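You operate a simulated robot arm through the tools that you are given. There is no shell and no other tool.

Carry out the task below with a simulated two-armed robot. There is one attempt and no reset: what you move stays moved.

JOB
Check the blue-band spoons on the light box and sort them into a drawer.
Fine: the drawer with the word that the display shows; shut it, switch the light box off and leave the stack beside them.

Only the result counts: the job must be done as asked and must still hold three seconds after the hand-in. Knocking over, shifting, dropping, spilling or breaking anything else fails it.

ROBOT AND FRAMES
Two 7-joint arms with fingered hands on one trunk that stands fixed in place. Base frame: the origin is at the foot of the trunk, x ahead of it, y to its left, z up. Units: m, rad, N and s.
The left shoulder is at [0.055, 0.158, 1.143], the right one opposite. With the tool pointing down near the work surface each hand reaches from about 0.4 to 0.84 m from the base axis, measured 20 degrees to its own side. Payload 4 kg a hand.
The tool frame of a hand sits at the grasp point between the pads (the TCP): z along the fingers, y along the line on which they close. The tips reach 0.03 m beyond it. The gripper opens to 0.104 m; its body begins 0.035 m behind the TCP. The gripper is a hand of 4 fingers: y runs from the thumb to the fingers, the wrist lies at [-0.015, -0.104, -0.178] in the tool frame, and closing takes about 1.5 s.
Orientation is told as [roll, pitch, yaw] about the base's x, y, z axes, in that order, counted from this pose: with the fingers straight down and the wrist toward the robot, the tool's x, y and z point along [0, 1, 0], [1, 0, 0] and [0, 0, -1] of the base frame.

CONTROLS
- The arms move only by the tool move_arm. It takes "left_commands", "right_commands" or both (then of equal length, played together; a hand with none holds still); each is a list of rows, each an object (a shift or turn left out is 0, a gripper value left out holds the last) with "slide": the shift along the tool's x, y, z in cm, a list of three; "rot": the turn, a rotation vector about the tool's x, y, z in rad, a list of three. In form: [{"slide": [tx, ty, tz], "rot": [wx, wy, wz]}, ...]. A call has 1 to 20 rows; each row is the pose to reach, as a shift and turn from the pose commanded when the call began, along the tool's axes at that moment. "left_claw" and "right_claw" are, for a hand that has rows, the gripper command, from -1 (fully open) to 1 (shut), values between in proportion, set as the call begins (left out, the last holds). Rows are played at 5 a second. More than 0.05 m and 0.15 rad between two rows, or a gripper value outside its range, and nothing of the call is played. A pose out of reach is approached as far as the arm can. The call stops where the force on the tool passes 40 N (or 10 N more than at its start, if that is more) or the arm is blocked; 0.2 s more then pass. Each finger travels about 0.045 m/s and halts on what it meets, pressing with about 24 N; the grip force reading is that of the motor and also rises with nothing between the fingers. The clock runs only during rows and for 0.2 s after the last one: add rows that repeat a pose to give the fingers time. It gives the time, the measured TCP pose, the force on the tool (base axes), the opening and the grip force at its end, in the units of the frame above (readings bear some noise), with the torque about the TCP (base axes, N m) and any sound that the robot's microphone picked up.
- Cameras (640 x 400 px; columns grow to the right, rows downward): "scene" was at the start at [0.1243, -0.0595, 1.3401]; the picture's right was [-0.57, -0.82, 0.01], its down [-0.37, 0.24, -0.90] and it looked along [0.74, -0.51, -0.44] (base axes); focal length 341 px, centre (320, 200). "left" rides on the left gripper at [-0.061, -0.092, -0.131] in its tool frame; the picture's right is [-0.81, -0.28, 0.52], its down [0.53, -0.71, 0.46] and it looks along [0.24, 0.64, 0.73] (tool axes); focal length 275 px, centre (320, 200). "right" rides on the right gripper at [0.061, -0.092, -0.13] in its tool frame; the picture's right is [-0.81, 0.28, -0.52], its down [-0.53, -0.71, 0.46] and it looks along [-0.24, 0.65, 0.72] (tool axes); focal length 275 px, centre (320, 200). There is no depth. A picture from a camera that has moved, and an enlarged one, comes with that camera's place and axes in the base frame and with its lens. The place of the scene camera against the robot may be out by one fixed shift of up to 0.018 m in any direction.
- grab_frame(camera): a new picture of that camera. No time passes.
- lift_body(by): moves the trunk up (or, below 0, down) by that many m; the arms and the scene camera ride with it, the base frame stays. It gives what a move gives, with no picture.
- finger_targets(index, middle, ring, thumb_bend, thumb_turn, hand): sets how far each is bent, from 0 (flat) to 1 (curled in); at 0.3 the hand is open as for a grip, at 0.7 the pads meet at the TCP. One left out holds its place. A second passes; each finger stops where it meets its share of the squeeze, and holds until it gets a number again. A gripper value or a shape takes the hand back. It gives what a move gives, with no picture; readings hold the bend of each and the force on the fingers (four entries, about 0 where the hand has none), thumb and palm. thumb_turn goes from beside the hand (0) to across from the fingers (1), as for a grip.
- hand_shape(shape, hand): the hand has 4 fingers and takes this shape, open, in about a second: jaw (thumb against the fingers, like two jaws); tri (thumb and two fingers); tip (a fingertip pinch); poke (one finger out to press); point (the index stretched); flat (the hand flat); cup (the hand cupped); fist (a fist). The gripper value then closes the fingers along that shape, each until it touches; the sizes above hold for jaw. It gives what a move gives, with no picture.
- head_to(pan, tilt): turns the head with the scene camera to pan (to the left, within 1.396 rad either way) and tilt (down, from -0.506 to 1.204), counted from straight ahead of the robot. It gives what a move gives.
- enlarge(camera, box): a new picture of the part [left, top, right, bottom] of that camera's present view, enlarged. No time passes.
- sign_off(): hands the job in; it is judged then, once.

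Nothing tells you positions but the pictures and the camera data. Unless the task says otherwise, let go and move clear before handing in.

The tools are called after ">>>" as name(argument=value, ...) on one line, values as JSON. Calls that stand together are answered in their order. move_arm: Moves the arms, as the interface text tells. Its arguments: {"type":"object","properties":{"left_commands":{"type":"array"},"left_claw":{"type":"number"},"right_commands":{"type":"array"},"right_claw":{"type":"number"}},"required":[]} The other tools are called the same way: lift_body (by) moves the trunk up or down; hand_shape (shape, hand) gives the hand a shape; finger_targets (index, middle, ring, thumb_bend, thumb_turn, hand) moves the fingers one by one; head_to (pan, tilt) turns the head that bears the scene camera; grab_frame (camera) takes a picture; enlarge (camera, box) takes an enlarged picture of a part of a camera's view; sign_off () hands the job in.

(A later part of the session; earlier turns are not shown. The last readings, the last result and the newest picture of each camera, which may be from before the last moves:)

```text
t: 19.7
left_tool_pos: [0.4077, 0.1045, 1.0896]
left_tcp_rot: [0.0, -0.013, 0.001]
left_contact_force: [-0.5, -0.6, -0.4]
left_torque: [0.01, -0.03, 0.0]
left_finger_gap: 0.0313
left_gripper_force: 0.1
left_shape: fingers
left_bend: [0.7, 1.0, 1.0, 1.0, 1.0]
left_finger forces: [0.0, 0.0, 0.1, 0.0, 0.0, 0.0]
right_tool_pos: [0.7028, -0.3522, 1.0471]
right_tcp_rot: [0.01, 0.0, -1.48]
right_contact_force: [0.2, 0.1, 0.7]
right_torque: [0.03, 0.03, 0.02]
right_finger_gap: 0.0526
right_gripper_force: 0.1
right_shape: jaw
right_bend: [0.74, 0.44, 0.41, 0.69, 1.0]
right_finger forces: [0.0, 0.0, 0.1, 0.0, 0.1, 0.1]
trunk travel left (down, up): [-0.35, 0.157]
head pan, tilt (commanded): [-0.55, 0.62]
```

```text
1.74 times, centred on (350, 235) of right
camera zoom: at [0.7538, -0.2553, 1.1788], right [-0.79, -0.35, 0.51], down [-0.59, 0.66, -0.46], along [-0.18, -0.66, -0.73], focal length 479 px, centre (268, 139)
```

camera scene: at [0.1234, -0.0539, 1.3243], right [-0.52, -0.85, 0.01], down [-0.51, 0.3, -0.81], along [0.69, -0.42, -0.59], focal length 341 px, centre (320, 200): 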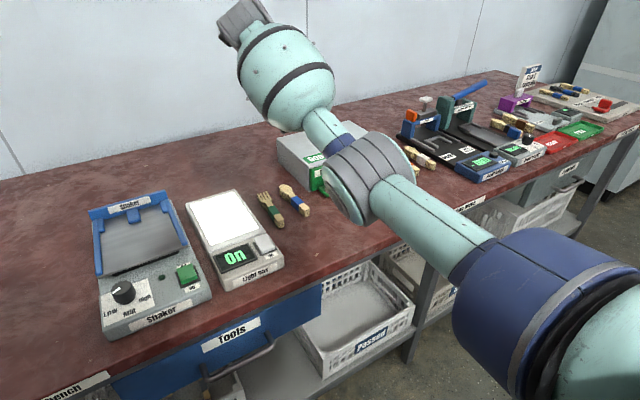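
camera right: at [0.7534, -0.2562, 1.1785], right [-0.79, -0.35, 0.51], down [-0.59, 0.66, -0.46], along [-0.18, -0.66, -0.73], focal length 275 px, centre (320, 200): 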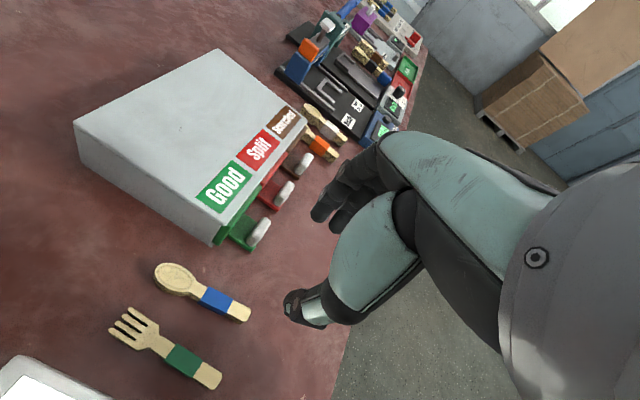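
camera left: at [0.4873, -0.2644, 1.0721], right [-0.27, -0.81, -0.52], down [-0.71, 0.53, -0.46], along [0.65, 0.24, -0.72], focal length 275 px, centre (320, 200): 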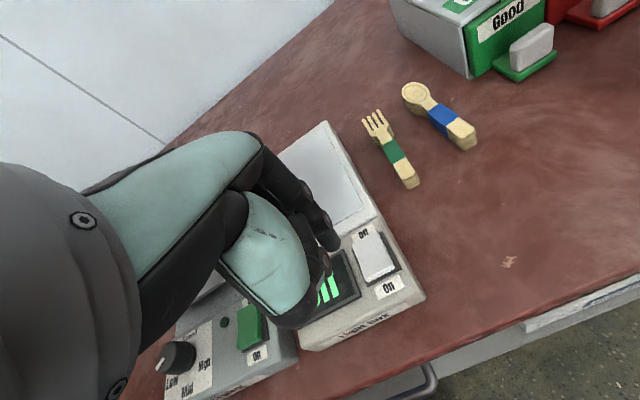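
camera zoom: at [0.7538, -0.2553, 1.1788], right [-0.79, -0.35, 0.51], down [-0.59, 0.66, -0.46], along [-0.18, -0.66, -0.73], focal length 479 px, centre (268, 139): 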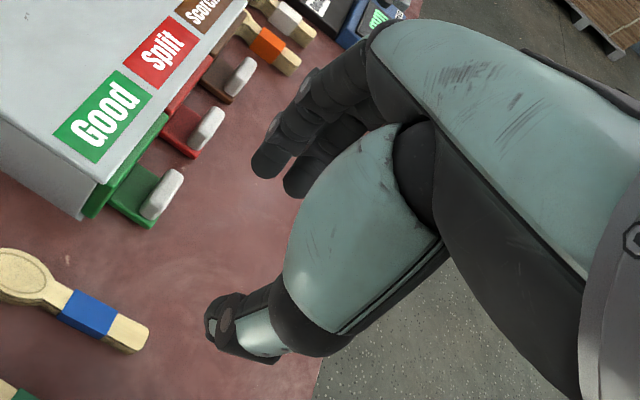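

The knobs are thin upright slabs on ledges. The index bend reading (0.74) differs from the other fingers (0.44), so I'll test the grip by opening, then half-closing again while still high up.

>>> move_arm(right_commands=[{"slide": [0, 0, 0]}, {"slide": [0, 0, 0]}, {"slide": [0, 0, 0]}, {"slide": [0, 0, 0]}, {"slide": [0, 0, 0]}, {"slide": [0, 0, 0]}], right_claw=-1)

>>> enlarge(camera="right", box=[250, 120, 450, 350])

>>> move_arm(right_commands=[{"slide": [0, 0, 0]}, {"slide": [0, 0, 0]}, {"slide": [0, 0, 0]}, {"slide": [0, 0, 0]}, {"slide": [0, 0, 0]}, {"slide": [0, 0, 0]}], right_claw=0.5)

>>> enlarge(camera="right", box=[250, 120, 450, 350])

```text
t: 21.1
left_tool_pos: [0.407, 0.1039, 1.0894]
left_tcp_rot: [0.0, -0.012, 0.003]
left_contact_force: [-0.3, 0.6, 0.5]
left_torque: [0.06, 0.02, 0.02]
left_finger_gap: 0.0312
left_gripper_force: 0.2
left_shape: fingers
left_bend: [0.7, 1.0, 1.0, 1.0, 1.0]
left_finger forces: [0.0, 0.0, 0.1, 0.0, 0.1, 0.1]
right_tool_pos: [0.7031, -0.3513, 1.0477]
right_tcp_rot: [0.011, 0.002, -1.48]
right_contact_force: [-0.1, -0.4, 0.0]
right_torque: [-0.02, -0.01, 0.03]
right_finger_gap: 0.1034
right_gripper_force: 0.1
right_shape: jaw
right_bend: [0.3, 0.3, 0.3, 0.3, 0.98]
right_finger forces: [0.0, 0.1, 0.0, 0.0, 0.0, 0.0]
trunk travel left (down, up): [-0.35, 0.157]
head pan, tilt (commanded): [-0.55, 0.62]
```

```text
1.74 times, centred on (350, 235) of right
camera zoom: at [0.7537, -0.2555, 1.1788], right [-0.79, -0.35, 0.51], down [-0.59, 0.66, -0.46], along [-0.18, -0.66, -0.73], focal length 479 px, centre (268, 139)
```

zoom: 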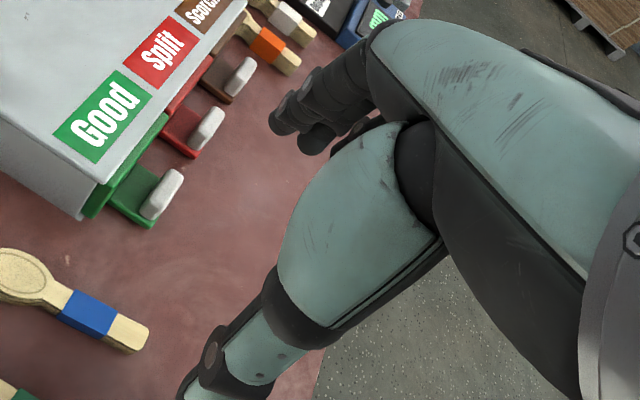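

```text
t: 22.5
left_tool_pos: [0.4059, 0.1035, 1.0895]
left_tcp_rot: [-0.001, -0.012, 0.001]
left_contact_force: [-0.9, -0.3, 0.6]
left_torque: [0.0, 0.0, 0.0]
left_finger_gap: 0.0311
left_gripper_force: 0.2
left_shape: fingers
left_bend: [0.7, 1.0, 1.0, 1.0, 1.0]
left_finger forces: [0.1, 0.0, 0.1, 0.0, 0.0, 0.0]
right_tool_pos: [0.703, -0.3511, 1.0485]
right_tcp_rot: [0.01, 0.002, -1.482]
right_contact_force: [1.2, 0.4, 0.8]
right_torque: [0.01, 0.0, 0.0]
right_finger_gap: 0.0265
right_gripper_force: 0.0
right_shape: jaw
right_bend: [0.74, 0.56, 0.54, 0.74, 1.0]
right_finger forces: [0.0, 0.1, 0.1, 0.1, 0.0, 0.0]
trunk travel left (down, up): [-0.35, 0.157]
head pan, tilt (commanded): [-0.55, 0.62]
```

```text
1.74 times, centred on (350, 235) of right
camera zoom: at [0.7537, -0.2555, 1.1788], right [-0.79, -0.35, 0.51], down [-0.59, 0.66, -0.46], along [-0.18, -0.66, -0.73], focal length 479 px, centre (268, 139)
```

zoom: 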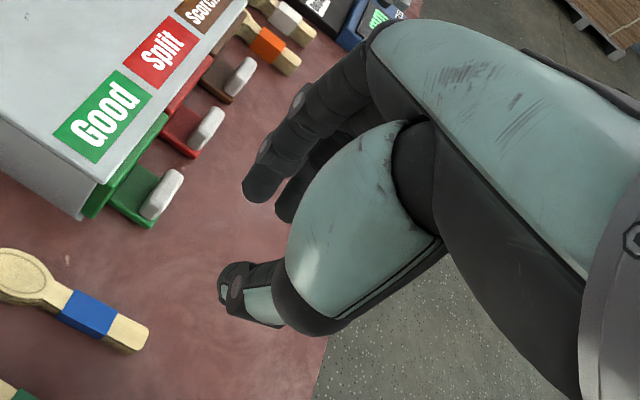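

The jaw closes symmetrically about the TCP. The spoon band is at (0.720, -0.352), axis ~6° from x, so the current yaw fits. To gain reach I lower the trunk by 0.1 m (hand stays well above the table).

>>> lift_body(by=-0.1)

>>> move_arm(right_commands=[{"slide": [0.6, 0, 0]}, {"slide": [1.7, 0.1, 1]}, {"slide": [1.7, 0.1, 2]}, {"slide": [1.7, 0.1, 2]}], right_claw=0.2)

>>> grab_frame(camera="right")

>>> grab_frame(camera="scene")

```text
t: 23.8
left_tool_pos: [0.4052, 0.1045, 0.9907]
left_tcp_rot: [-0.001, -0.013, 0.004]
left_contact_force: [0.1, 0.2, -0.3]
left_torque: [0.0, 0.0, 0.03]
left_finger_gap: 0.0312
left_gripper_force: 0.1
left_shape: fingers
left_bend: [0.7, 1.0, 1.0, 1.0, 1.0]
left_finger forces: [0.0, 0.0, 0.0, 0.0, 0.0, 0.0]
right_tool_pos: [0.7029, -0.3526, 0.9505]
right_tcp_rot: [0.01, 0.0, -1.48]
right_contact_force: [-0.1, -0.2, 0.6]
right_torque: [-0.02, -0.03, 0.01]
right_finger_gap: 0.0263
right_gripper_force: 0.1
right_shape: jaw
right_bend: [0.74, 0.56, 0.54, 0.74, 1.0]
right_finger forces: [0.0, 0.0, 0.0, 0.0, 0.0, 0.0]
trunk travel left (down, up): [-0.25, 0.257]
head pan, tilt (commanded): [-0.55, 0.62]
```

```text
t: 24.8
left_tool_pos: [0.4058, 0.1044, 0.9903]
left_tcp_rot: [0.001, -0.012, 0.002]
left_contact_force: [0.9, -0.2, -0.1]
left_torque: [0.01, 0.0, -0.01]
left_finger_gap: 0.031
left_gripper_force: 0.0
left_shape: fingers
left_bend: [0.7, 1.0, 1.0, 1.0, 1.0]
left_finger forces: [0.0, 0.1, 0.0, 0.1, 0.0, 0.0]
right_tool_pos: [0.7227, -0.3516, 0.9301]
right_tcp_rot: [0.01, 0.0, -1.48]
right_contact_force: [0.8, -0.1, -0.1]
right_torque: [0.03, 0.02, -0.01]
right_finger_gap: 0.0413
right_gripper_force: 0.1
right_shape: jaw
right_bend: [0.74, 0.49, 0.46, 0.73, 1.0]
right_finger forces: [0.0, 0.0, 0.0, 0.0, 0.0, 0.1]
trunk travel left (down, up): [-0.25, 0.257]
head pan, tilt (commanded): [-0.55, 0.62]
```

```text
taken
camera right: at [0.7728, -0.2546, 1.06], right [-0.79, -0.35, 0.51], down [-0.59, 0.66, -0.46], along [-0.18, -0.66, -0.73], focal length 275 px, centre (320, 200)
```

right: 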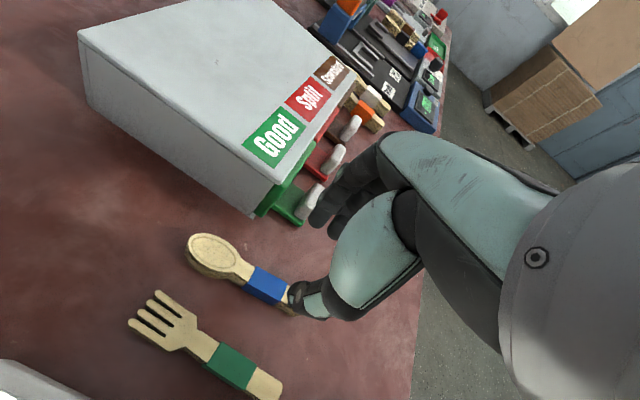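

```text
taken
camera scene: at [0.1223, -0.0529, 1.2253], right [-0.52, -0.85, 0.01], down [-0.51, 0.3, -0.81], along [0.69, -0.43, -0.59], focal length 341 px, centre (320, 200)
```

scene: 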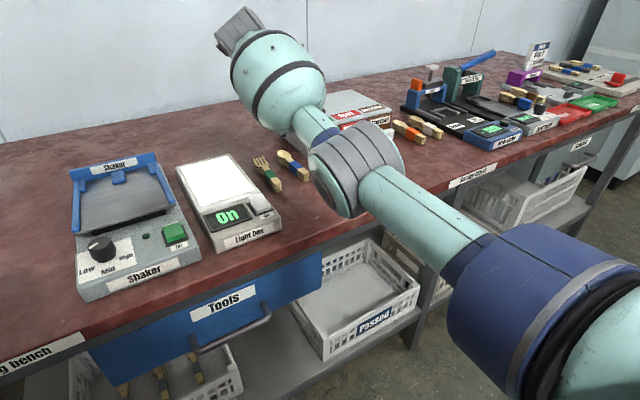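

The hand is over the spoons at z 0.93 with the thumb and fingers straddling them. I descend 6 cm and check the view.

>>> move_arm(right_commands=[{"slide": [0, 0, 2]}, {"slide": [0, 0, 4]}, {"slide": [0, 0, 6]}, {"slide": [0, 0, 6]}])

>>> enlarge(camera="right", box=[200, 160, 400, 400])

>>> enlarge(camera="scene", box=[200, 80, 360, 220])

```text
t: 25.8
left_tool_pos: [0.4066, 0.1042, 0.9902]
left_tcp_rot: [-0.002, -0.013, 0.001]
left_contact_force: [-0.9, 0.2, 0.0]
left_torque: [0.0, -0.01, -0.04]
left_finger_gap: 0.0312
left_gripper_force: 0.1
left_shape: fingers
left_bend: [0.7, 1.0, 1.0, 1.0, 1.0]
left_finger forces: [0.0, 0.1, 0.1, 0.0, 0.0, 0.0]
right_tool_pos: [0.7221, -0.3514, 0.8714]
right_tcp_rot: [0.009, 0.0, -1.479]
right_contact_force: [-0.5, 0.3, -0.1]
right_torque: [0.02, 0.0, 0.0]
right_finger_gap: 0.0412
right_gripper_force: 0.1
right_shape: jaw
right_bend: [0.74, 0.49, 0.46, 0.73, 1.0]
right_finger forces: [0.0, 0.1, 0.0, 0.0, 0.0, 0.0]
trunk travel left (down, up): [-0.25, 0.257]
head pan, tilt (commanded): [-0.55, 0.62]
```

```text
1.67 times, centred on (300, 280) of right
camera zoom: at [0.7729, -0.2544, 1.0011], right [-0.79, -0.35, 0.51], down [-0.59, 0.66, -0.46], along [-0.18, -0.66, -0.73], focal length 459 px, centre (353, 67)
```

zoom: 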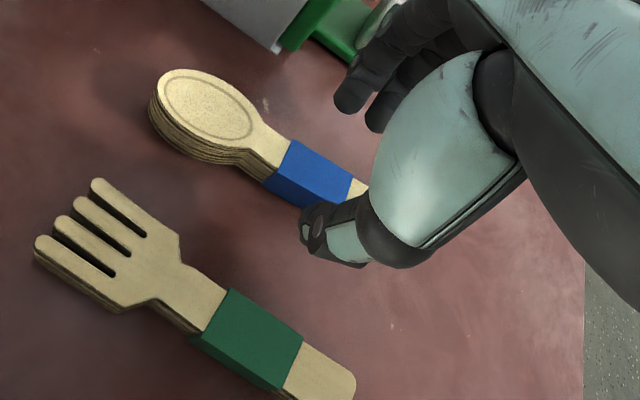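

```text
2.86 times, centred on (280, 150) of scene
camera zoom: at [0.1222, -0.053, 1.2253], right [-0.52, -0.85, 0.01], down [-0.51, 0.3, -0.81], along [0.69, -0.43, -0.59], focal length 974 px, centre (434, 343)
```

zoom: 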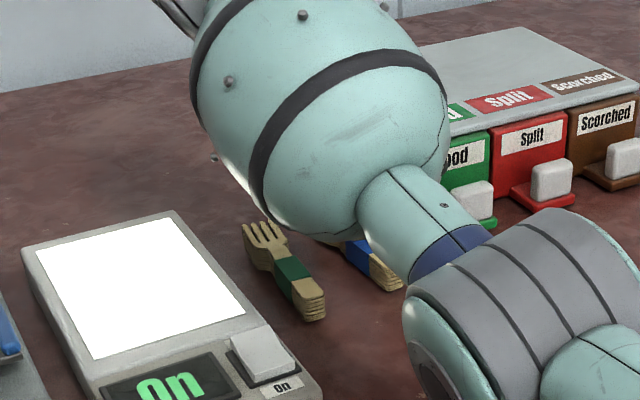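

The fingers straddle the stack with clearance to the fork. I descend another 3 cm in small steps.

>>> move_arm(right_commands=[{"slide": [0, 0, 1]}, {"slide": [0, 0, 2]}, {"slide": [0, 0, 2.6]}, {"slide": [0, 0, 3.0]}, {"slide": [0, 0, 3.0]}])

>>> enlarge(camera="right", box=[200, 160, 400, 400])

```text
t: 27.0
left_tool_pos: [0.4058, 0.1054, 0.9912]
left_tcp_rot: [0.001, -0.012, 0.002]
left_contact_force: [0.3, -0.6, 0.4]
left_torque: [0.0, -0.05, 0.01]
left_finger_gap: 0.031
left_gripper_force: 0.0
left_shape: fingers
left_bend: [0.7, 1.0, 1.0, 1.0, 1.0]
left_finger forces: [0.1, 0.0, 0.0, 0.0, 0.1, 0.1]
right_tool_pos: [0.7219, -0.3515, 0.8403]
right_tcp_rot: [0.011, 0.002, -1.482]
right_contact_force: [-0.5, 0.0, -0.3]
right_torque: [0.02, 0.02, -0.02]
right_finger_gap: 0.0412
right_gripper_force: 0.2
right_shape: jaw
right_bend: [0.74, 0.49, 0.46, 0.73, 1.0]
right_finger forces: [0.1, 0.0, 0.0, 0.0, 0.0, 0.1]
trunk travel left (down, up): [-0.25, 0.257]
head pan, tilt (commanded): [-0.55, 0.62]
```

```text
1.67 times, centred on (300, 280) of right
camera zoom: at [0.7734, -0.2544, 0.97], right [-0.79, -0.35, 0.51], down [-0.59, 0.66, -0.46], along [-0.18, -0.66, -0.73], focal length 459 px, centre (353, 67)
```

zoom: 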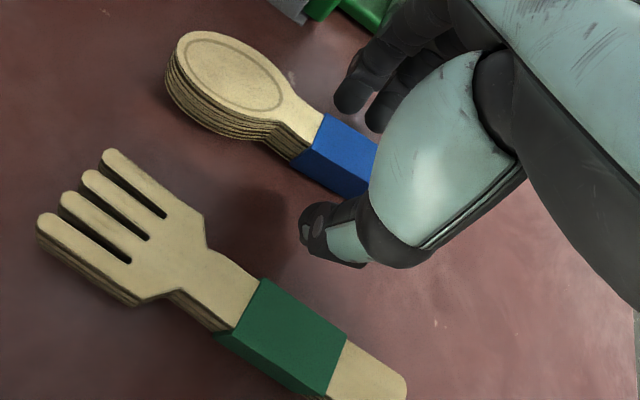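

No contact yet at z 0.840. I descend slightly more, watching the force.

>>> move_arm(right_commands=[{"slide": [0, 0, 0.3]}, {"slide": [0, 0, 0.6]}, {"slide": [0, 0, 0.8]}, {"slide": [0, 0, 0.8]}])

>>> enlarge(camera="right", box=[200, 160, 400, 400])

```text
t: 28.0
left_tool_pos: [0.406, 0.1033, 0.991]
left_tcp_rot: [-0.001, -0.012, 0.002]
left_contact_force: [-0.3, -0.5, 0.0]
left_torque: [0.0, -0.04, 0.02]
left_finger_gap: 0.0312
left_gripper_force: 0.1
left_shape: fingers
left_bend: [0.7, 1.0, 1.0, 1.0, 1.0]
left_finger forces: [0.0, 0.0, 0.0, 0.0, 0.0, 0.0]
right_tool_pos: [0.7235, -0.3501, 0.8319]
right_tcp_rot: [0.01, 0.002, -1.483]
right_contact_force: [0.3, 0.0, 0.3]
right_torque: [-0.01, 0.0, -0.02]
right_finger_gap: 0.041
right_gripper_force: 0.1
right_shape: jaw
right_bend: [0.74, 0.49, 0.46, 0.73, 1.0]
right_finger forces: [0.0, 0.0, 0.0, 0.0, 0.0, 0.1]
trunk travel left (down, up): [-0.25, 0.257]
head pan, tilt (commanded): [-0.55, 0.62]
```

```text
1.67 times, centred on (300, 280) of right
camera zoom: at [0.7743, -0.2547, 0.962], right [-0.79, -0.35, 0.51], down [-0.59, 0.66, -0.46], along [-0.18, -0.66, -0.73], focal length 459 px, centre (353, 67)
```

zoom: 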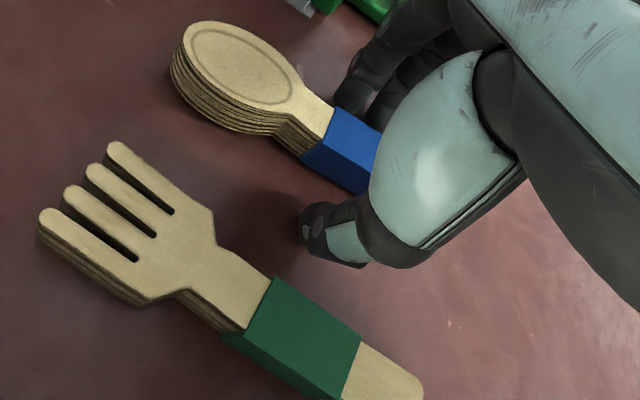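

The finger is now below the stack's top edge with no table contact. I close the hand on the handle.

>>> move_arm(right_commands=[{"slide": [0, 0, 0]}, {"slide": [0, 0, 0]}, {"slide": [0, 0, 0]}, {"slide": [0, 0, 0]}, {"slide": [0, 0, 0]}, {"slide": [0, 0, 0]}, {"slide": [0, 0, 0]}], right_claw=1)

>>> enlarge(camera="right", box=[200, 160, 400, 400])

```text
t: 29.6
left_tool_pos: [0.4053, 0.1038, 0.9905]
left_tcp_rot: [0.0, -0.013, 0.003]
left_contact_force: [0.3, -0.4, -0.1]
left_torque: [0.0, 0.01, 0.01]
left_finger_gap: 0.0315
left_gripper_force: 0.0
left_shape: fingers
left_bend: [0.7, 1.0, 1.0, 1.0, 1.0]
left_finger forces: [0.0, 0.0, 0.1, 0.0, 0.0, 0.0]
right_tool_pos: [0.7231, -0.3515, 0.8328]
right_tcp_rot: [0.011, 0.002, -1.481]
right_contact_force: [0.0, -0.3, -0.1]
right_torque: [-0.02, -0.04, -0.01]
right_finger_gap: 0.0101
right_gripper_force: 23.8
right_shape: jaw
right_bend: [0.72, 0.65, 0.67, 0.74, 1.0]
right_finger forces: [13.1, 6.1, 2.5, 0.0, 21.8, 0.0]
trunk travel left (down, up): [-0.25, 0.257]
head pan, tilt (commanded): [-0.55, 0.62]
```

```text
1.67 times, centred on (300, 280) of right
camera zoom: at [0.7743, -0.2546, 0.9622], right [-0.79, -0.35, 0.51], down [-0.59, 0.66, -0.46], along [-0.18, -0.66, -0.73], focal length 459 px, centre (353, 67)
```

zoom: 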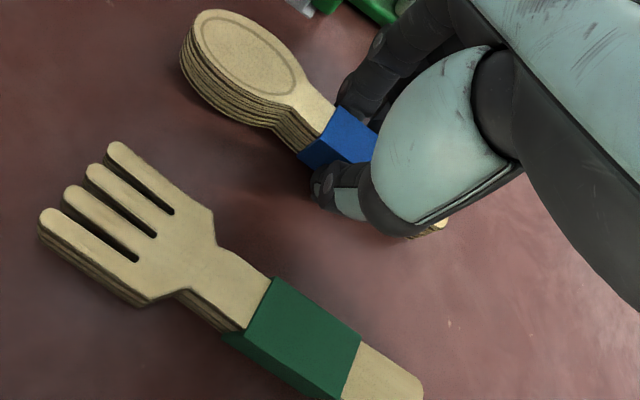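

The stack is gripped (thumb 22 N, all fingers in contact). I lift it straight up by 8 cm and look.

>>> move_arm(right_commands=[{"slide": [0, 0, -1]}, {"slide": [0, 0, -2.5]}, {"slide": [0, 0, -4.5]}, {"slide": [0, 0, -6.5]}, {"slide": [0, 0, -8.5]}, {"slide": [0, 0, -8.5]}])

>>> grab_frame(camera="right")

>>> grab_frame(camera="scene")

```text
t: 31.0
left_tool_pos: [0.4065, 0.1042, 0.9901]
left_tcp_rot: [-0.001, -0.013, -0.001]
left_contact_force: [0.0, -0.1, -0.3]
left_torque: [0.0, -0.01, -0.03]
left_finger_gap: 0.0311
left_gripper_force: 0.2
left_shape: fingers
left_bend: [0.7, 1.0, 1.0, 1.0, 1.0]
left_finger forces: [0.0, 0.0, 0.0, 0.1, 0.0, 0.0]
right_tool_pos: [0.7217, -0.3533, 0.9154]
right_tcp_rot: [0.01, 0.002, -1.479]
right_contact_force: [0.2, 1.2, -0.8]
right_torque: [-0.03, 0.01, -0.01]
right_finger_gap: 0.0103
right_gripper_force: 23.9
right_shape: jaw
right_bend: [0.72, 0.66, 0.68, 0.74, 1.0]
right_finger forces: [13.6, 5.8, 2.5, 0.1, 21.8, 0.0]
trunk travel left (down, up): [-0.25, 0.257]
head pan, tilt (commanded): [-0.55, 0.62]
```

```text
taken
camera right: at [0.7719, -0.2568, 1.0464], right [-0.79, -0.35, 0.51], down [-0.59, 0.66, -0.46], along [-0.18, -0.66, -0.73], focal length 275 px, centre (320, 200)
```

right: 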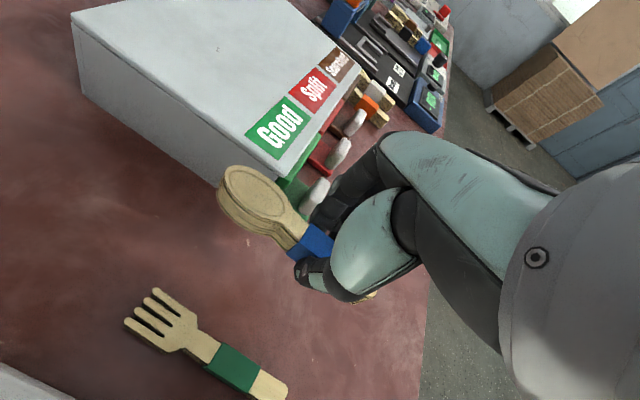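

```text
taken
camera scene: at [0.1227, -0.0532, 1.2253], right [-0.52, -0.85, 0.01], down [-0.51, 0.3, -0.81], along [0.69, -0.42, -0.59], focal length 341 px, centre (320, 200)
```

scene: 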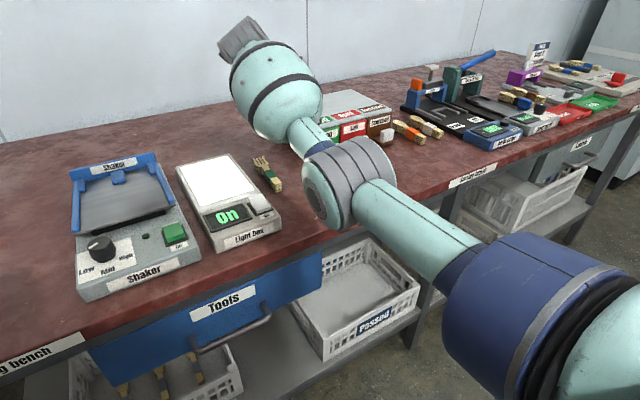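

The stack is lifted and level; I'll check it closely before carrying it across.

>>> enlarge(camera="right", box=[190, 130, 390, 330])

>>> move_arm(right_commands=[{"slide": [0.1, -3, -0.5]}, {"slide": [0.2, -6, -0.5]}, {"slide": [0.3, -9, -0.5]}, {"slide": [0.3, -12, -0.5]}, {"slide": [0.4, -14.5, -0.5]}, {"slide": [0.4, -16.5, -0.5]}, {"slide": [0.4, -16.5, -0.5]}])

>>> grab_frame(camera="right")

>>> grab_frame(camera="scene")

```text
2.00 times, centred on (290, 230) of right
camera zoom: at [0.7719, -0.2568, 1.0464], right [-0.79, -0.35, 0.51], down [-0.59, 0.66, -0.46], along [-0.18, -0.66, -0.73], focal length 551 px, centre (380, 140)
```

zoom: 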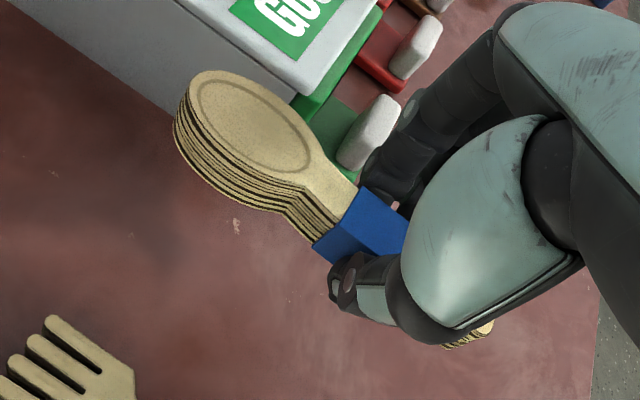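

```text
t: 32.6
left_tool_pos: [0.407, 0.1028, 0.9909]
left_tcp_rot: [-0.001, -0.011, 0.002]
left_contact_force: [-0.4, 1.2, 1.0]
left_torque: [0.0, -0.03, -0.02]
left_finger_gap: 0.0313
left_gripper_force: 0.1
left_shape: fingers
left_bend: [0.7, 1.0, 1.0, 1.0, 1.0]
left_finger forces: [0.0, 0.1, 0.1, 0.1, 0.0, 0.1]
right_tool_pos: [0.7128, -0.1883, 0.9231]
right_tcp_rot: [0.007, 0.002, -1.481]
right_contact_force: [-0.6, 0.2, -0.5]
right_torque: [0.0, -0.01, 0.04]
right_finger_gap: 0.0103
right_gripper_force: 23.8
right_shape: jaw
right_bend: [0.72, 0.66, 0.68, 0.74, 1.0]
right_finger forces: [13.6, 5.9, 2.3, 0.1, 21.9, 0.0]
trunk travel left (down, up): [-0.25, 0.257]
head pan, tilt (commanded): [-0.55, 0.62]
```

```text
taken
camera right: at [0.7645, -0.0919, 1.0526], right [-0.79, -0.35, 0.51], down [-0.59, 0.66, -0.46], along [-0.18, -0.66, -0.73], focal length 275 px, centre (320, 200)
```

right: 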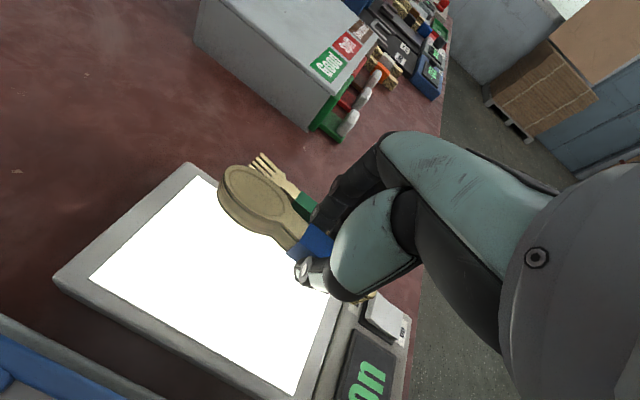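

```text
taken
camera scene: at [0.1226, -0.0535, 1.2253], right [-0.52, -0.85, 0.01], down [-0.51, 0.3, -0.81], along [0.69, -0.42, -0.59], focal length 341 px, centre (320, 200)
```

scene: 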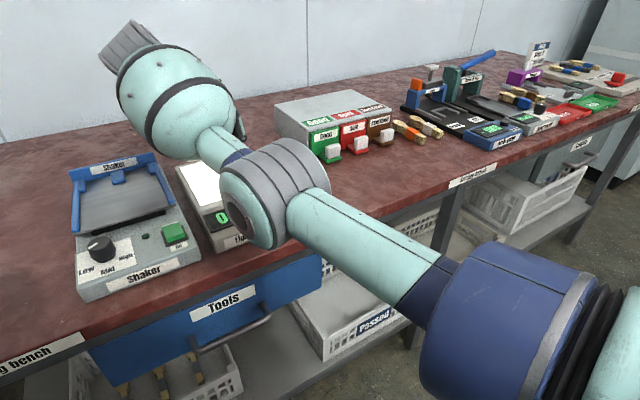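

The stack is over the lit plate. I lower it gently until it rests on the plate.

>>> move_arm(right_commands=[{"slide": [0, 0, 1.5]}, {"slide": [0, 0, 3]}, {"slide": [0, 0, 4]}, {"slide": [0, 0, 4.5]}, {"slide": [0, 0, 4.8]}, {"slide": [0, 0, 5.0]}, {"slide": [0, 0, 5.0]}])

>>> grab_frame(camera="right")

```text
t: 34.2
left_tool_pos: [0.4063, 0.1047, 0.9899]
left_tcp_rot: [-0.001, -0.012, 0.0]
left_contact_force: [0.2, -0.2, 0.1]
left_torque: [-0.02, -0.01, 0.01]
left_finger_gap: 0.0311
left_gripper_force: 0.1
left_shape: fingers
left_bend: [0.7, 1.0, 1.0, 1.0, 1.0]
left_finger forces: [0.1, 0.0, 0.0, 0.0, 0.0, 0.0]
right_tool_pos: [0.7122, -0.1858, 0.8727]
right_tcp_rot: [0.01, 0.002, -1.482]
right_contact_force: [-0.6, -0.3, -0.4]
right_torque: [0.04, 0.05, 0.0]
right_finger_gap: 0.0101
right_gripper_force: 24.1
right_shape: jaw
right_bend: [0.72, 0.66, 0.68, 0.74, 1.0]
right_finger forces: [13.6, 5.9, 2.4, 0.0, 21.9, 0.0]
trunk travel left (down, up): [-0.25, 0.257]
head pan, tilt (commanded): [-0.55, 0.62]
```

```text
taken
camera right: at [0.764, -0.0891, 1.0024], right [-0.79, -0.35, 0.51], down [-0.59, 0.66, -0.46], along [-0.18, -0.66, -0.73], focal length 275 px, centre (320, 200)
```

right: 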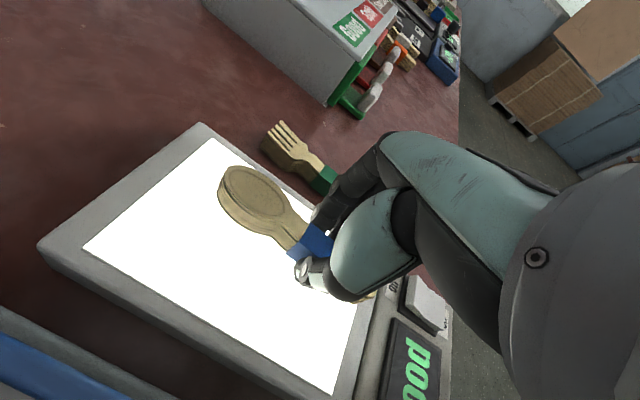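

The display already shows "…ood". I lower the last few millimetres until contact so the stack rests properly.

>>> move_arm(right_commands=[{"slide": [0, 0, 0.2]}, {"slide": [0, 0, 0.4]}, {"slide": [0, 0, 0.4]}])

>>> enlarge(camera="right", box=[200, 150, 460, 400])

```text
t: 35.0
left_tool_pos: [0.4068, 0.1036, 0.9907]
left_tcp_rot: [0.001, -0.012, 0.003]
left_contact_force: [-0.6, -0.1, -0.6]
left_torque: [0.02, -0.03, 0.02]
left_finger_gap: 0.0311
left_gripper_force: 0.1
left_shape: fingers
left_bend: [0.7, 1.0, 1.0, 1.0, 1.0]
left_finger forces: [0.0, 0.0, 0.1, 0.1, 0.0, 0.1]
right_tool_pos: [0.7118, -0.1842, 0.8674]
right_tcp_rot: [0.011, 0.0, -1.482]
right_contact_force: [-0.2, 1.4, -0.1]
right_torque: [-0.01, -0.01, -0.03]
right_finger_gap: 0.0103
right_gripper_force: 24.4
right_shape: jaw
right_bend: [0.72, 0.66, 0.68, 0.74, 1.0]
right_finger forces: [13.5, 5.9, 2.4, 0.1, 21.8, 0.0]
trunk travel left (down, up): [-0.25, 0.257]
head pan, tilt (commanded): [-0.55, 0.62]
```

```text
1.60 times, centred on (330, 275) of right
camera zoom: at [0.7639, -0.089, 0.9983], right [-0.79, -0.35, 0.51], down [-0.59, 0.66, -0.46], along [-0.18, -0.66, -0.73], focal length 440 px, centre (304, 80)
```

zoom: 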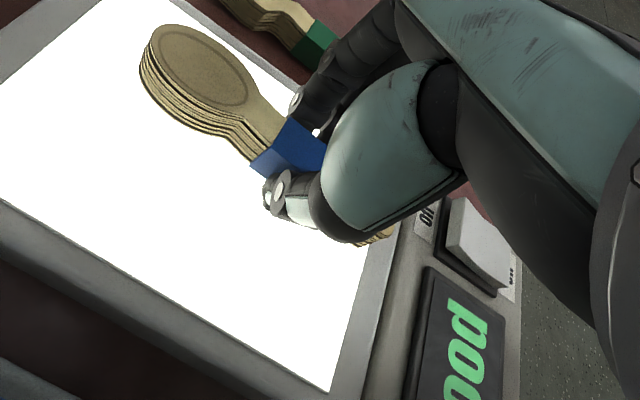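

Still hanging a few millimetres above; I continue down in small steps to contact.

>>> move_arm(right_commands=[{"slide": [0, 0, 0.2]}, {"slide": [0, 0, 0.4]}, {"slide": [0, 0, 0.6]}, {"slide": [0, 0, 0.6]}])

>>> grab_frame(camera="right")

```text
t: 36.0
left_tool_pos: [0.4041, 0.1047, 0.9917]
left_tcp_rot: [0.001, -0.015, 0.002]
left_contact_force: [0.9, -0.1, -0.7]
left_torque: [0.01, 0.0, 0.03]
left_finger_gap: 0.0312
left_gripper_force: 0.0
left_shape: fingers
left_bend: [0.7, 1.0, 1.0, 1.0, 1.0]
left_finger forces: [0.0, 0.0, 0.0, 0.0, 0.0, 0.0]
right_tool_pos: [0.7128, -0.1859, 0.8654]
right_tcp_rot: [0.018, -0.003, -1.482]
right_contact_force: [3.3, -1.2, 23.2]
right_torque: [-0.04, -0.13, 0.04]
right_finger_gap: 0.0105
right_gripper_force: 24.0
right_shape: jaw
right_bend: [0.72, 0.65, 0.68, 0.74, 1.0]
right_finger forces: [21.0, 6.9, 2.9, 0.1, 30.6, 0.0]
trunk travel left (down, up): [-0.25, 0.257]
head pan, tilt (commanded): [-0.55, 0.62]
```

```text
taken
camera right: at [0.7626, -0.0886, 0.9965], right [-0.79, -0.35, 0.5], down [-0.59, 0.66, -0.47], along [-0.17, -0.66, -0.73], focal length 275 px, centre (320, 200)
```

right: 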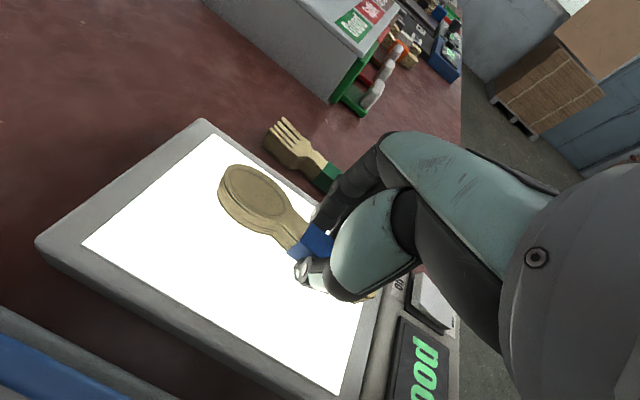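

The stack is on the plate (23 N contact). I ease off slightly, open the fingers, and rise to read the display with the stack resting freely.

>>> move_arm(right_commands=[{"slide": [0, 0, -0.35]}, {"slide": [0, 0, -0.35]}])

>>> move_arm(right_commands=[{"slide": [0, 0, 0]}, {"slide": [0, 0, 0]}, {"slide": [0, 0, 0]}, {"slide": [0, 0, 0]}, {"slide": [0, 0, 0]}], right_claw=0.2)

>>> grab_frame(camera="right")

```text
t: 36.6
left_tool_pos: [0.4056, 0.1052, 0.9909]
left_tcp_rot: [0.0, -0.013, 0.0]
left_contact_force: [-1.5, 0.3, 0.6]
left_torque: [-0.02, 0.02, 0.02]
left_finger_gap: 0.0312
left_gripper_force: 0.0
left_shape: fingers
left_bend: [0.7, 1.0, 1.0, 1.0, 1.0]
left_finger forces: [0.1, 0.0, 0.0, 0.0, 0.0, 0.0]
right_tool_pos: [0.714, -0.1857, 0.8664]
right_tcp_rot: [0.013, 0.001, -1.481]
right_contact_force: [3.9, -1.2, 16.7]
right_torque: [-0.09, -0.16, 0.04]
right_finger_gap: 0.0104
right_gripper_force: 23.7
right_shape: jaw
right_bend: [0.72, 0.66, 0.68, 0.74, 1.0]
right_finger forces: [20.6, 6.5, 2.6, 0.1, 27.0, 0.0]
trunk travel left (down, up): [-0.25, 0.257]
head pan, tilt (commanded): [-0.55, 0.62]
```

```text
t: 37.8
left_tool_pos: [0.4058, 0.1047, 0.992]
left_tcp_rot: [0.001, -0.013, 0.002]
left_contact_force: [-0.3, 0.6, 0.9]
left_torque: [0.01, -0.01, -0.01]
left_finger_gap: 0.0315
left_gripper_force: 0.1
left_shape: fingers
left_bend: [0.7, 1.0, 1.0, 1.0, 1.0]
left_finger forces: [0.0, 0.1, 0.1, 0.1, 0.1, 0.1]
right_tool_pos: [0.7135, -0.1853, 0.8651]
right_tcp_rot: [0.011, 0.002, -1.482]
right_contact_force: [-0.9, 1.2, 11.6]
right_torque: [0.01, 0.01, 0.01]
right_finger_gap: 0.0393
right_gripper_force: 0.1
right_shape: jaw
right_bend: [0.75, 0.5, 0.46, 0.75, 1.0]
right_finger forces: [3.8, 1.7, 0.1, 0.0, 5.0, 0.1]
trunk travel left (down, up): [-0.25, 0.257]
head pan, tilt (commanded): [-0.55, 0.62]
```

```text
taken
camera right: at [0.7634, -0.089, 0.9958], right [-0.79, -0.35, 0.51], down [-0.59, 0.66, -0.46], along [-0.18, -0.66, -0.73], focal length 275 px, centre (320, 200)
```

right: 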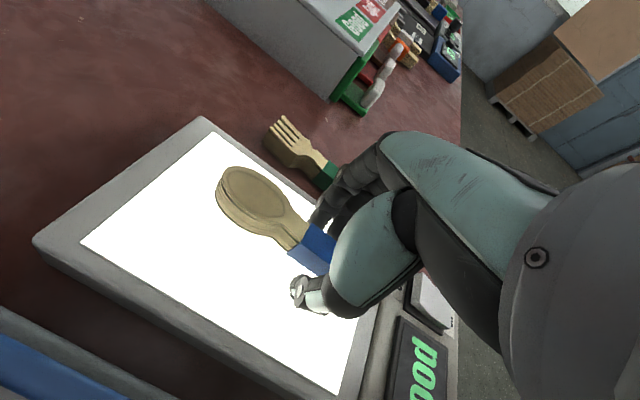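

Released; fingertips lightly touch the plate. I rise 12 cm and move the hand to the right to read the display.

>>> move_arm(right_commands=[{"slide": [0, 0, -1]}, {"slide": [0, 0, -3]}, {"slide": [0, 0, -6]}, {"slide": [0, 0, -9]}, {"slide": [0, 0, -12]}, {"slide": [-2, 3, -12]}, {"slide": [-4, 6, -12]}, {"slide": [-6, 10, -12]}, {"slide": [-8, 14, -12]}, {"slide": [-10, 18, -12]}, {"slide": [-10, 18, -12]}])

>>> grab_frame(camera="scene")

>>> grab_frame(camera="right")

```text
t: 40.2
left_tool_pos: [0.4056, 0.1048, 0.9901]
left_tcp_rot: [0.001, -0.012, 0.0]
left_contact_force: [0.6, -0.4, 0.7]
left_torque: [-0.02, -0.03, 0.0]
left_finger_gap: 0.0312
left_gripper_force: 0.0
left_shape: fingers
left_bend: [0.7, 1.0, 1.0, 1.0, 1.0]
left_finger forces: [0.0, 0.0, 0.0, 0.0, 0.0, 0.1]
right_tool_pos: [0.6208, -0.3744, 0.9848]
right_tcp_rot: [0.01, -0.001, -1.481]
right_contact_force: [-0.8, 0.2, 0.1]
right_torque: [-0.01, 0.0, 0.04]
right_finger_gap: 0.0415
right_gripper_force: 0.1
right_shape: jaw
right_bend: [0.74, 0.49, 0.46, 0.73, 1.0]
right_finger forces: [0.0, 0.1, 0.0, 0.0, 0.1, 0.0]
right hand out of reach, approached as far as the arm can: row 5
trunk travel left (down, up): [-0.25, 0.257]
head pan, tilt (commanded): [-0.55, 0.62]
```

```text
taken
camera scene: at [0.1227, -0.0522, 1.2253], right [-0.52, -0.85, 0.01], down [-0.51, 0.3, -0.81], along [0.69, -0.43, -0.59], focal length 341 px, centre (320, 200)
```

scene: 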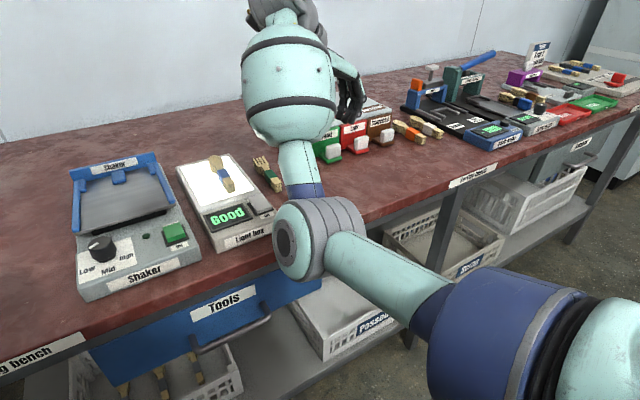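

```text
taken
camera right: at [0.6721, -0.2773, 1.114], right [-0.79, -0.35, 0.51], down [-0.59, 0.66, -0.46], along [-0.18, -0.66, -0.73], focal length 275 px, centre (320, 200)
```

right: 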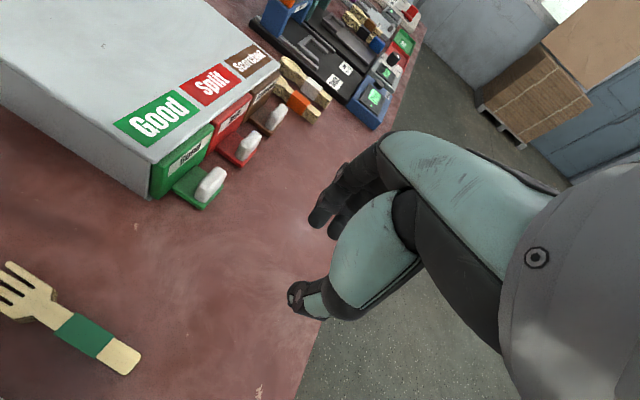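

The display reads "GOOD". I'll zoom in to confirm and to inspect the drawers from here.

>>> enlarge(camera="scene", box=[160, 130, 300, 270])

>>> enlarge(camera="right", box=[100, 60, 340, 240])

```text
2.86 times, centred on (230, 200) of scene
camera zoom: at [0.1227, -0.0522, 1.2253], right [-0.52, -0.85, 0.01], down [-0.51, 0.3, -0.81], along [0.69, -0.43, -0.59], focal length 974 px, centre (577, 200)
```

zoom: 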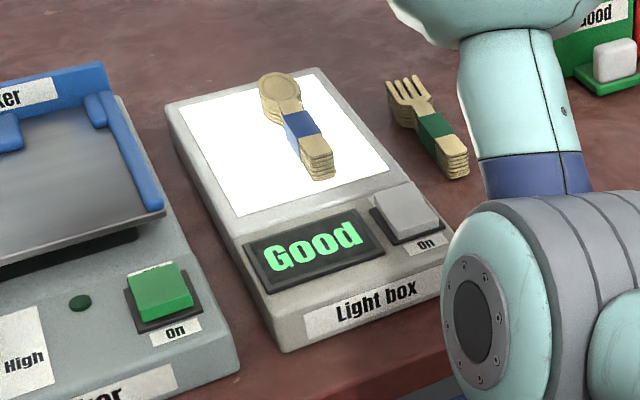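

```text
2.22 times, centred on (220, 150) of right
camera zoom: at [0.6721, -0.2773, 1.114], right [-0.79, -0.35, 0.51], down [-0.59, 0.66, -0.46], along [-0.18, -0.66, -0.73], focal length 612 px, centre (542, 311)
```

zoom: 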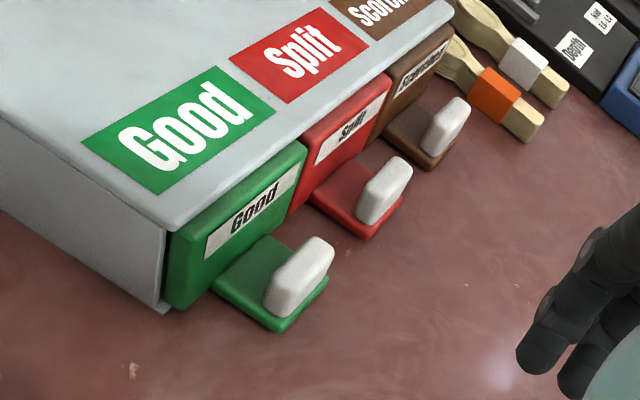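

The display clearly shows "Good", so the green Good drawer is the target. I'll zoom in on its knob to plan the pull.

>>> enlarge(camera="right", box=[140, 130, 260, 230])

>>> enlarge(camera="scene", box=[290, 80, 420, 180])

```text
4.00 times, centred on (200, 180) of right
camera zoom: at [0.6721, -0.2773, 1.114], right [-0.79, -0.35, 0.51], down [-0.59, 0.66, -0.46], along [-0.18, -0.66, -0.73], focal length 1101 px, centre (800, 280)
```

zoom: 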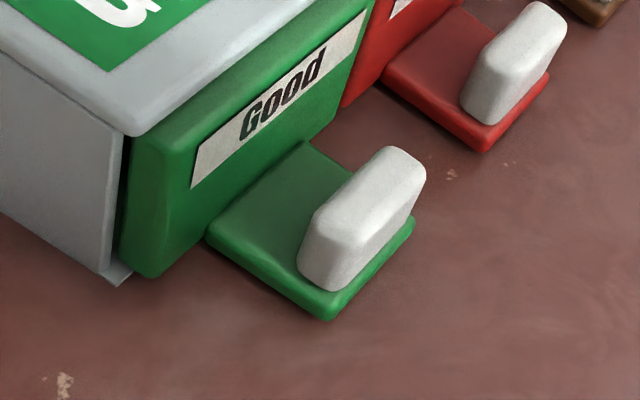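

```text
4.00 times, centred on (355, 130) of scene
camera zoom: at [0.1227, -0.0522, 1.2253], right [-0.52, -0.85, 0.01], down [-0.51, 0.3, -0.81], along [0.69, -0.43, -0.59], focal length 1364 px, centre (180, 480)
```

zoom: 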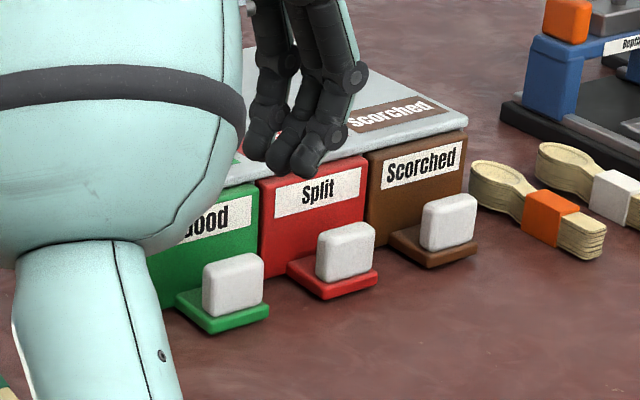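

"Good" confirmed. The Good knob is an upright slab at about (0.724, -0.449, 0.82–0.86); I'll pinch it from the sides. I move above it with the hand tilted slightly forward (for reach) and the jaw opened to ~6 cm.

>>> move_arm(right_commands=[{"slide": [1.8, 1.7, 0.5], "rot": [0, 0.05, 0]}, {"slide": [3.7, 3.4, 1.5], "rot": [0, 0.1, 0]}, {"slide": [5.6, 5.0, 2.5], "rot": [0, 0.15, 0]}, {"slide": [7.5, 6.7, 3.5], "rot": [0, 0.2, 0]}, {"slide": [9.3, 8.4, 4.5], "rot": [0, 0.25, 0]}, {"slide": [9.3, 8.4, 4.5], "rot": [0, 0.25, 0]}], right_claw=-0.2)

>>> grab_frame(camera="right")

>>> enlarge(camera="scene", box=[260, 60, 420, 200])

```text
t: 41.6
left_tool_pos: [0.4058, 0.1044, 0.9905]
left_tcp_rot: [-0.001, -0.012, 0.001]
left_contact_force: [-0.1, 0.7, -0.4]
left_torque: [-0.01, 0.01, -0.01]
left_finger_gap: 0.0311
left_gripper_force: 0.0
left_shape: fingers
left_bend: [0.7, 1.0, 1.0, 1.0, 1.0]
left_finger forces: [0.0, 0.0, 0.0, 0.0, 0.1, 0.1]
right_tool_pos: [0.7234, -0.4487, 0.9395]
right_tcp_rot: [0.264, 0.002, -1.48]
right_contact_force: [-0.3, 0.9, -0.7]
right_torque: [0.0, -0.01, -0.01]
right_finger_gap: 0.062
right_gripper_force: 0.1
right_shape: jaw
right_bend: [0.29, 0.41, 0.37, 0.65, 1.0]
right_finger forces: [0.1, 0.0, 0.0, 0.0, 0.0, 0.1]
trunk travel left (down, up): [-0.25, 0.257]
head pan, tilt (commanded): [-0.55, 0.62]
```

```text
taken
camera right: at [0.7416, -0.3559, 1.0804], right [-0.89, -0.36, 0.29], down [-0.46, 0.68, -0.58], along [0.01, -0.64, -0.76], focal length 275 px, centre (320, 200)
```

right: 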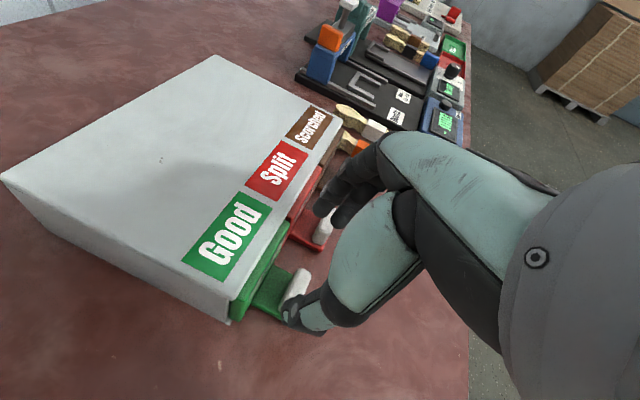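

```text
2.86 times, centred on (340, 130) of scene
camera zoom: at [0.1222, -0.0527, 1.2254], right [-0.52, -0.85, 0.01], down [-0.51, 0.3, -0.81], along [0.69, -0.43, -0.59], focal length 974 px, centre (263, 400)
```

zoom: 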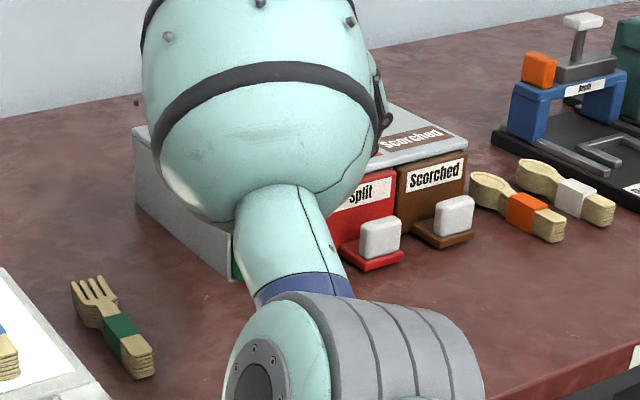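

I'm above the Good knob. I'll zoom in to refine its position from this close view.

>>> enlarge(camera="right", box=[220, 220, 340, 340])

```text
3.33 times, centred on (280, 280) of right
camera zoom: at [0.7416, -0.3559, 1.0804], right [-0.89, -0.36, 0.29], down [-0.46, 0.68, -0.58], along [0.01, -0.64, -0.76], focal length 918 px, centre (453, -67)
```

zoom: 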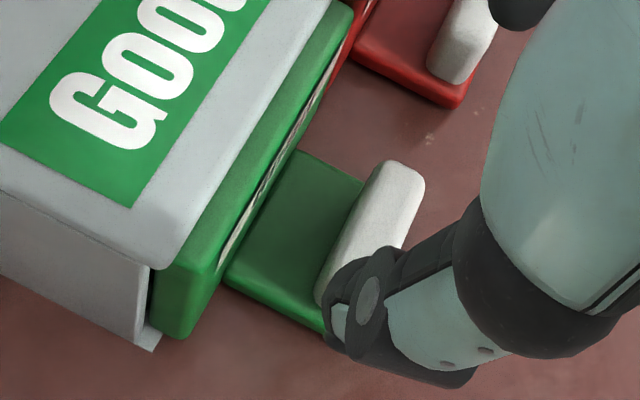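

The slab spans x 0.720–0.731, y about -0.434..-0.465. I descend 5 cm with the jaw straddling it and check.

>>> move_arm(right_commands=[{"slide": [-0.6, 0, 1.6]}, {"slide": [-1.2, 0, 3.2]}, {"slide": [-1.8, 0, 4.7]}, {"slide": [-1.8, 0, 4.7]}])

>>> enlarge(camera="right", box=[200, 120, 400, 340])

>>> grab_frame(camera="scene")

```text
t: 42.6
left_tool_pos: [0.406, 0.1047, 0.9914]
left_tcp_rot: [0.001, -0.012, 0.001]
left_contact_force: [-0.8, 0.2, 0.8]
left_torque: [0.01, 0.0, -0.02]
left_finger_gap: 0.0313
left_gripper_force: 0.1
left_shape: fingers
left_bend: [0.7, 1.0, 1.0, 1.0, 1.0]
left_finger forces: [0.0, 0.0, 0.1, 0.1, 0.1, 0.0]
right_tool_pos: [0.718, -0.4515, 0.8883]
right_tcp_rot: [0.26, 0.003, -1.48]
right_contact_force: [0.1, 0.1, -0.1]
right_torque: [-0.01, -0.01, 0.0]
right_finger_gap: 0.062
right_gripper_force: 0.0
right_shape: jaw
right_bend: [0.29, 0.41, 0.37, 0.65, 1.0]
right_finger forces: [0.1, 0.0, 0.0, 0.1, 0.1, 0.0]
trunk travel left (down, up): [-0.25, 0.257]
head pan, tilt (commanded): [-0.55, 0.62]
```

```text
1.82 times, centred on (300, 230) of right
camera zoom: at [0.7354, -0.3572, 1.0298], right [-0.89, -0.36, 0.29], down [-0.46, 0.68, -0.58], along [0.01, -0.65, -0.76], focal length 500 px, centre (356, 146)
```

zoom: 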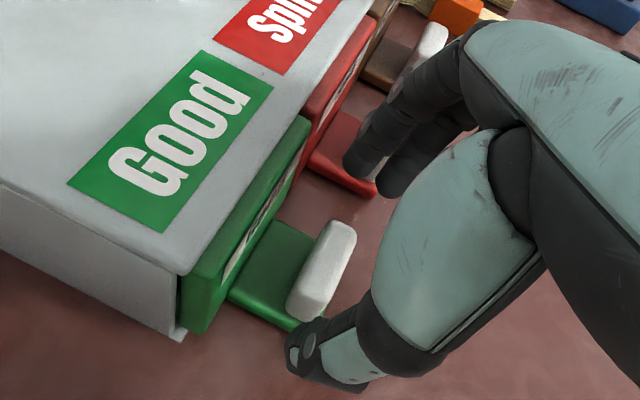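

```text
taken
camera scene: at [0.1223, -0.053, 1.2253], right [-0.52, -0.85, 0.01], down [-0.51, 0.3, -0.81], along [0.69, -0.43, -0.59], focal length 341 px, centre (320, 200)
```

scene: 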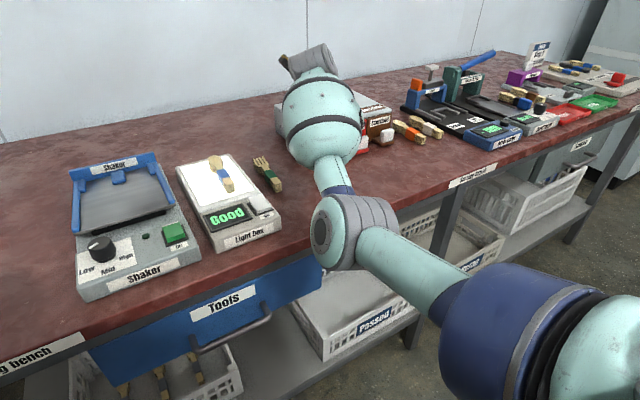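

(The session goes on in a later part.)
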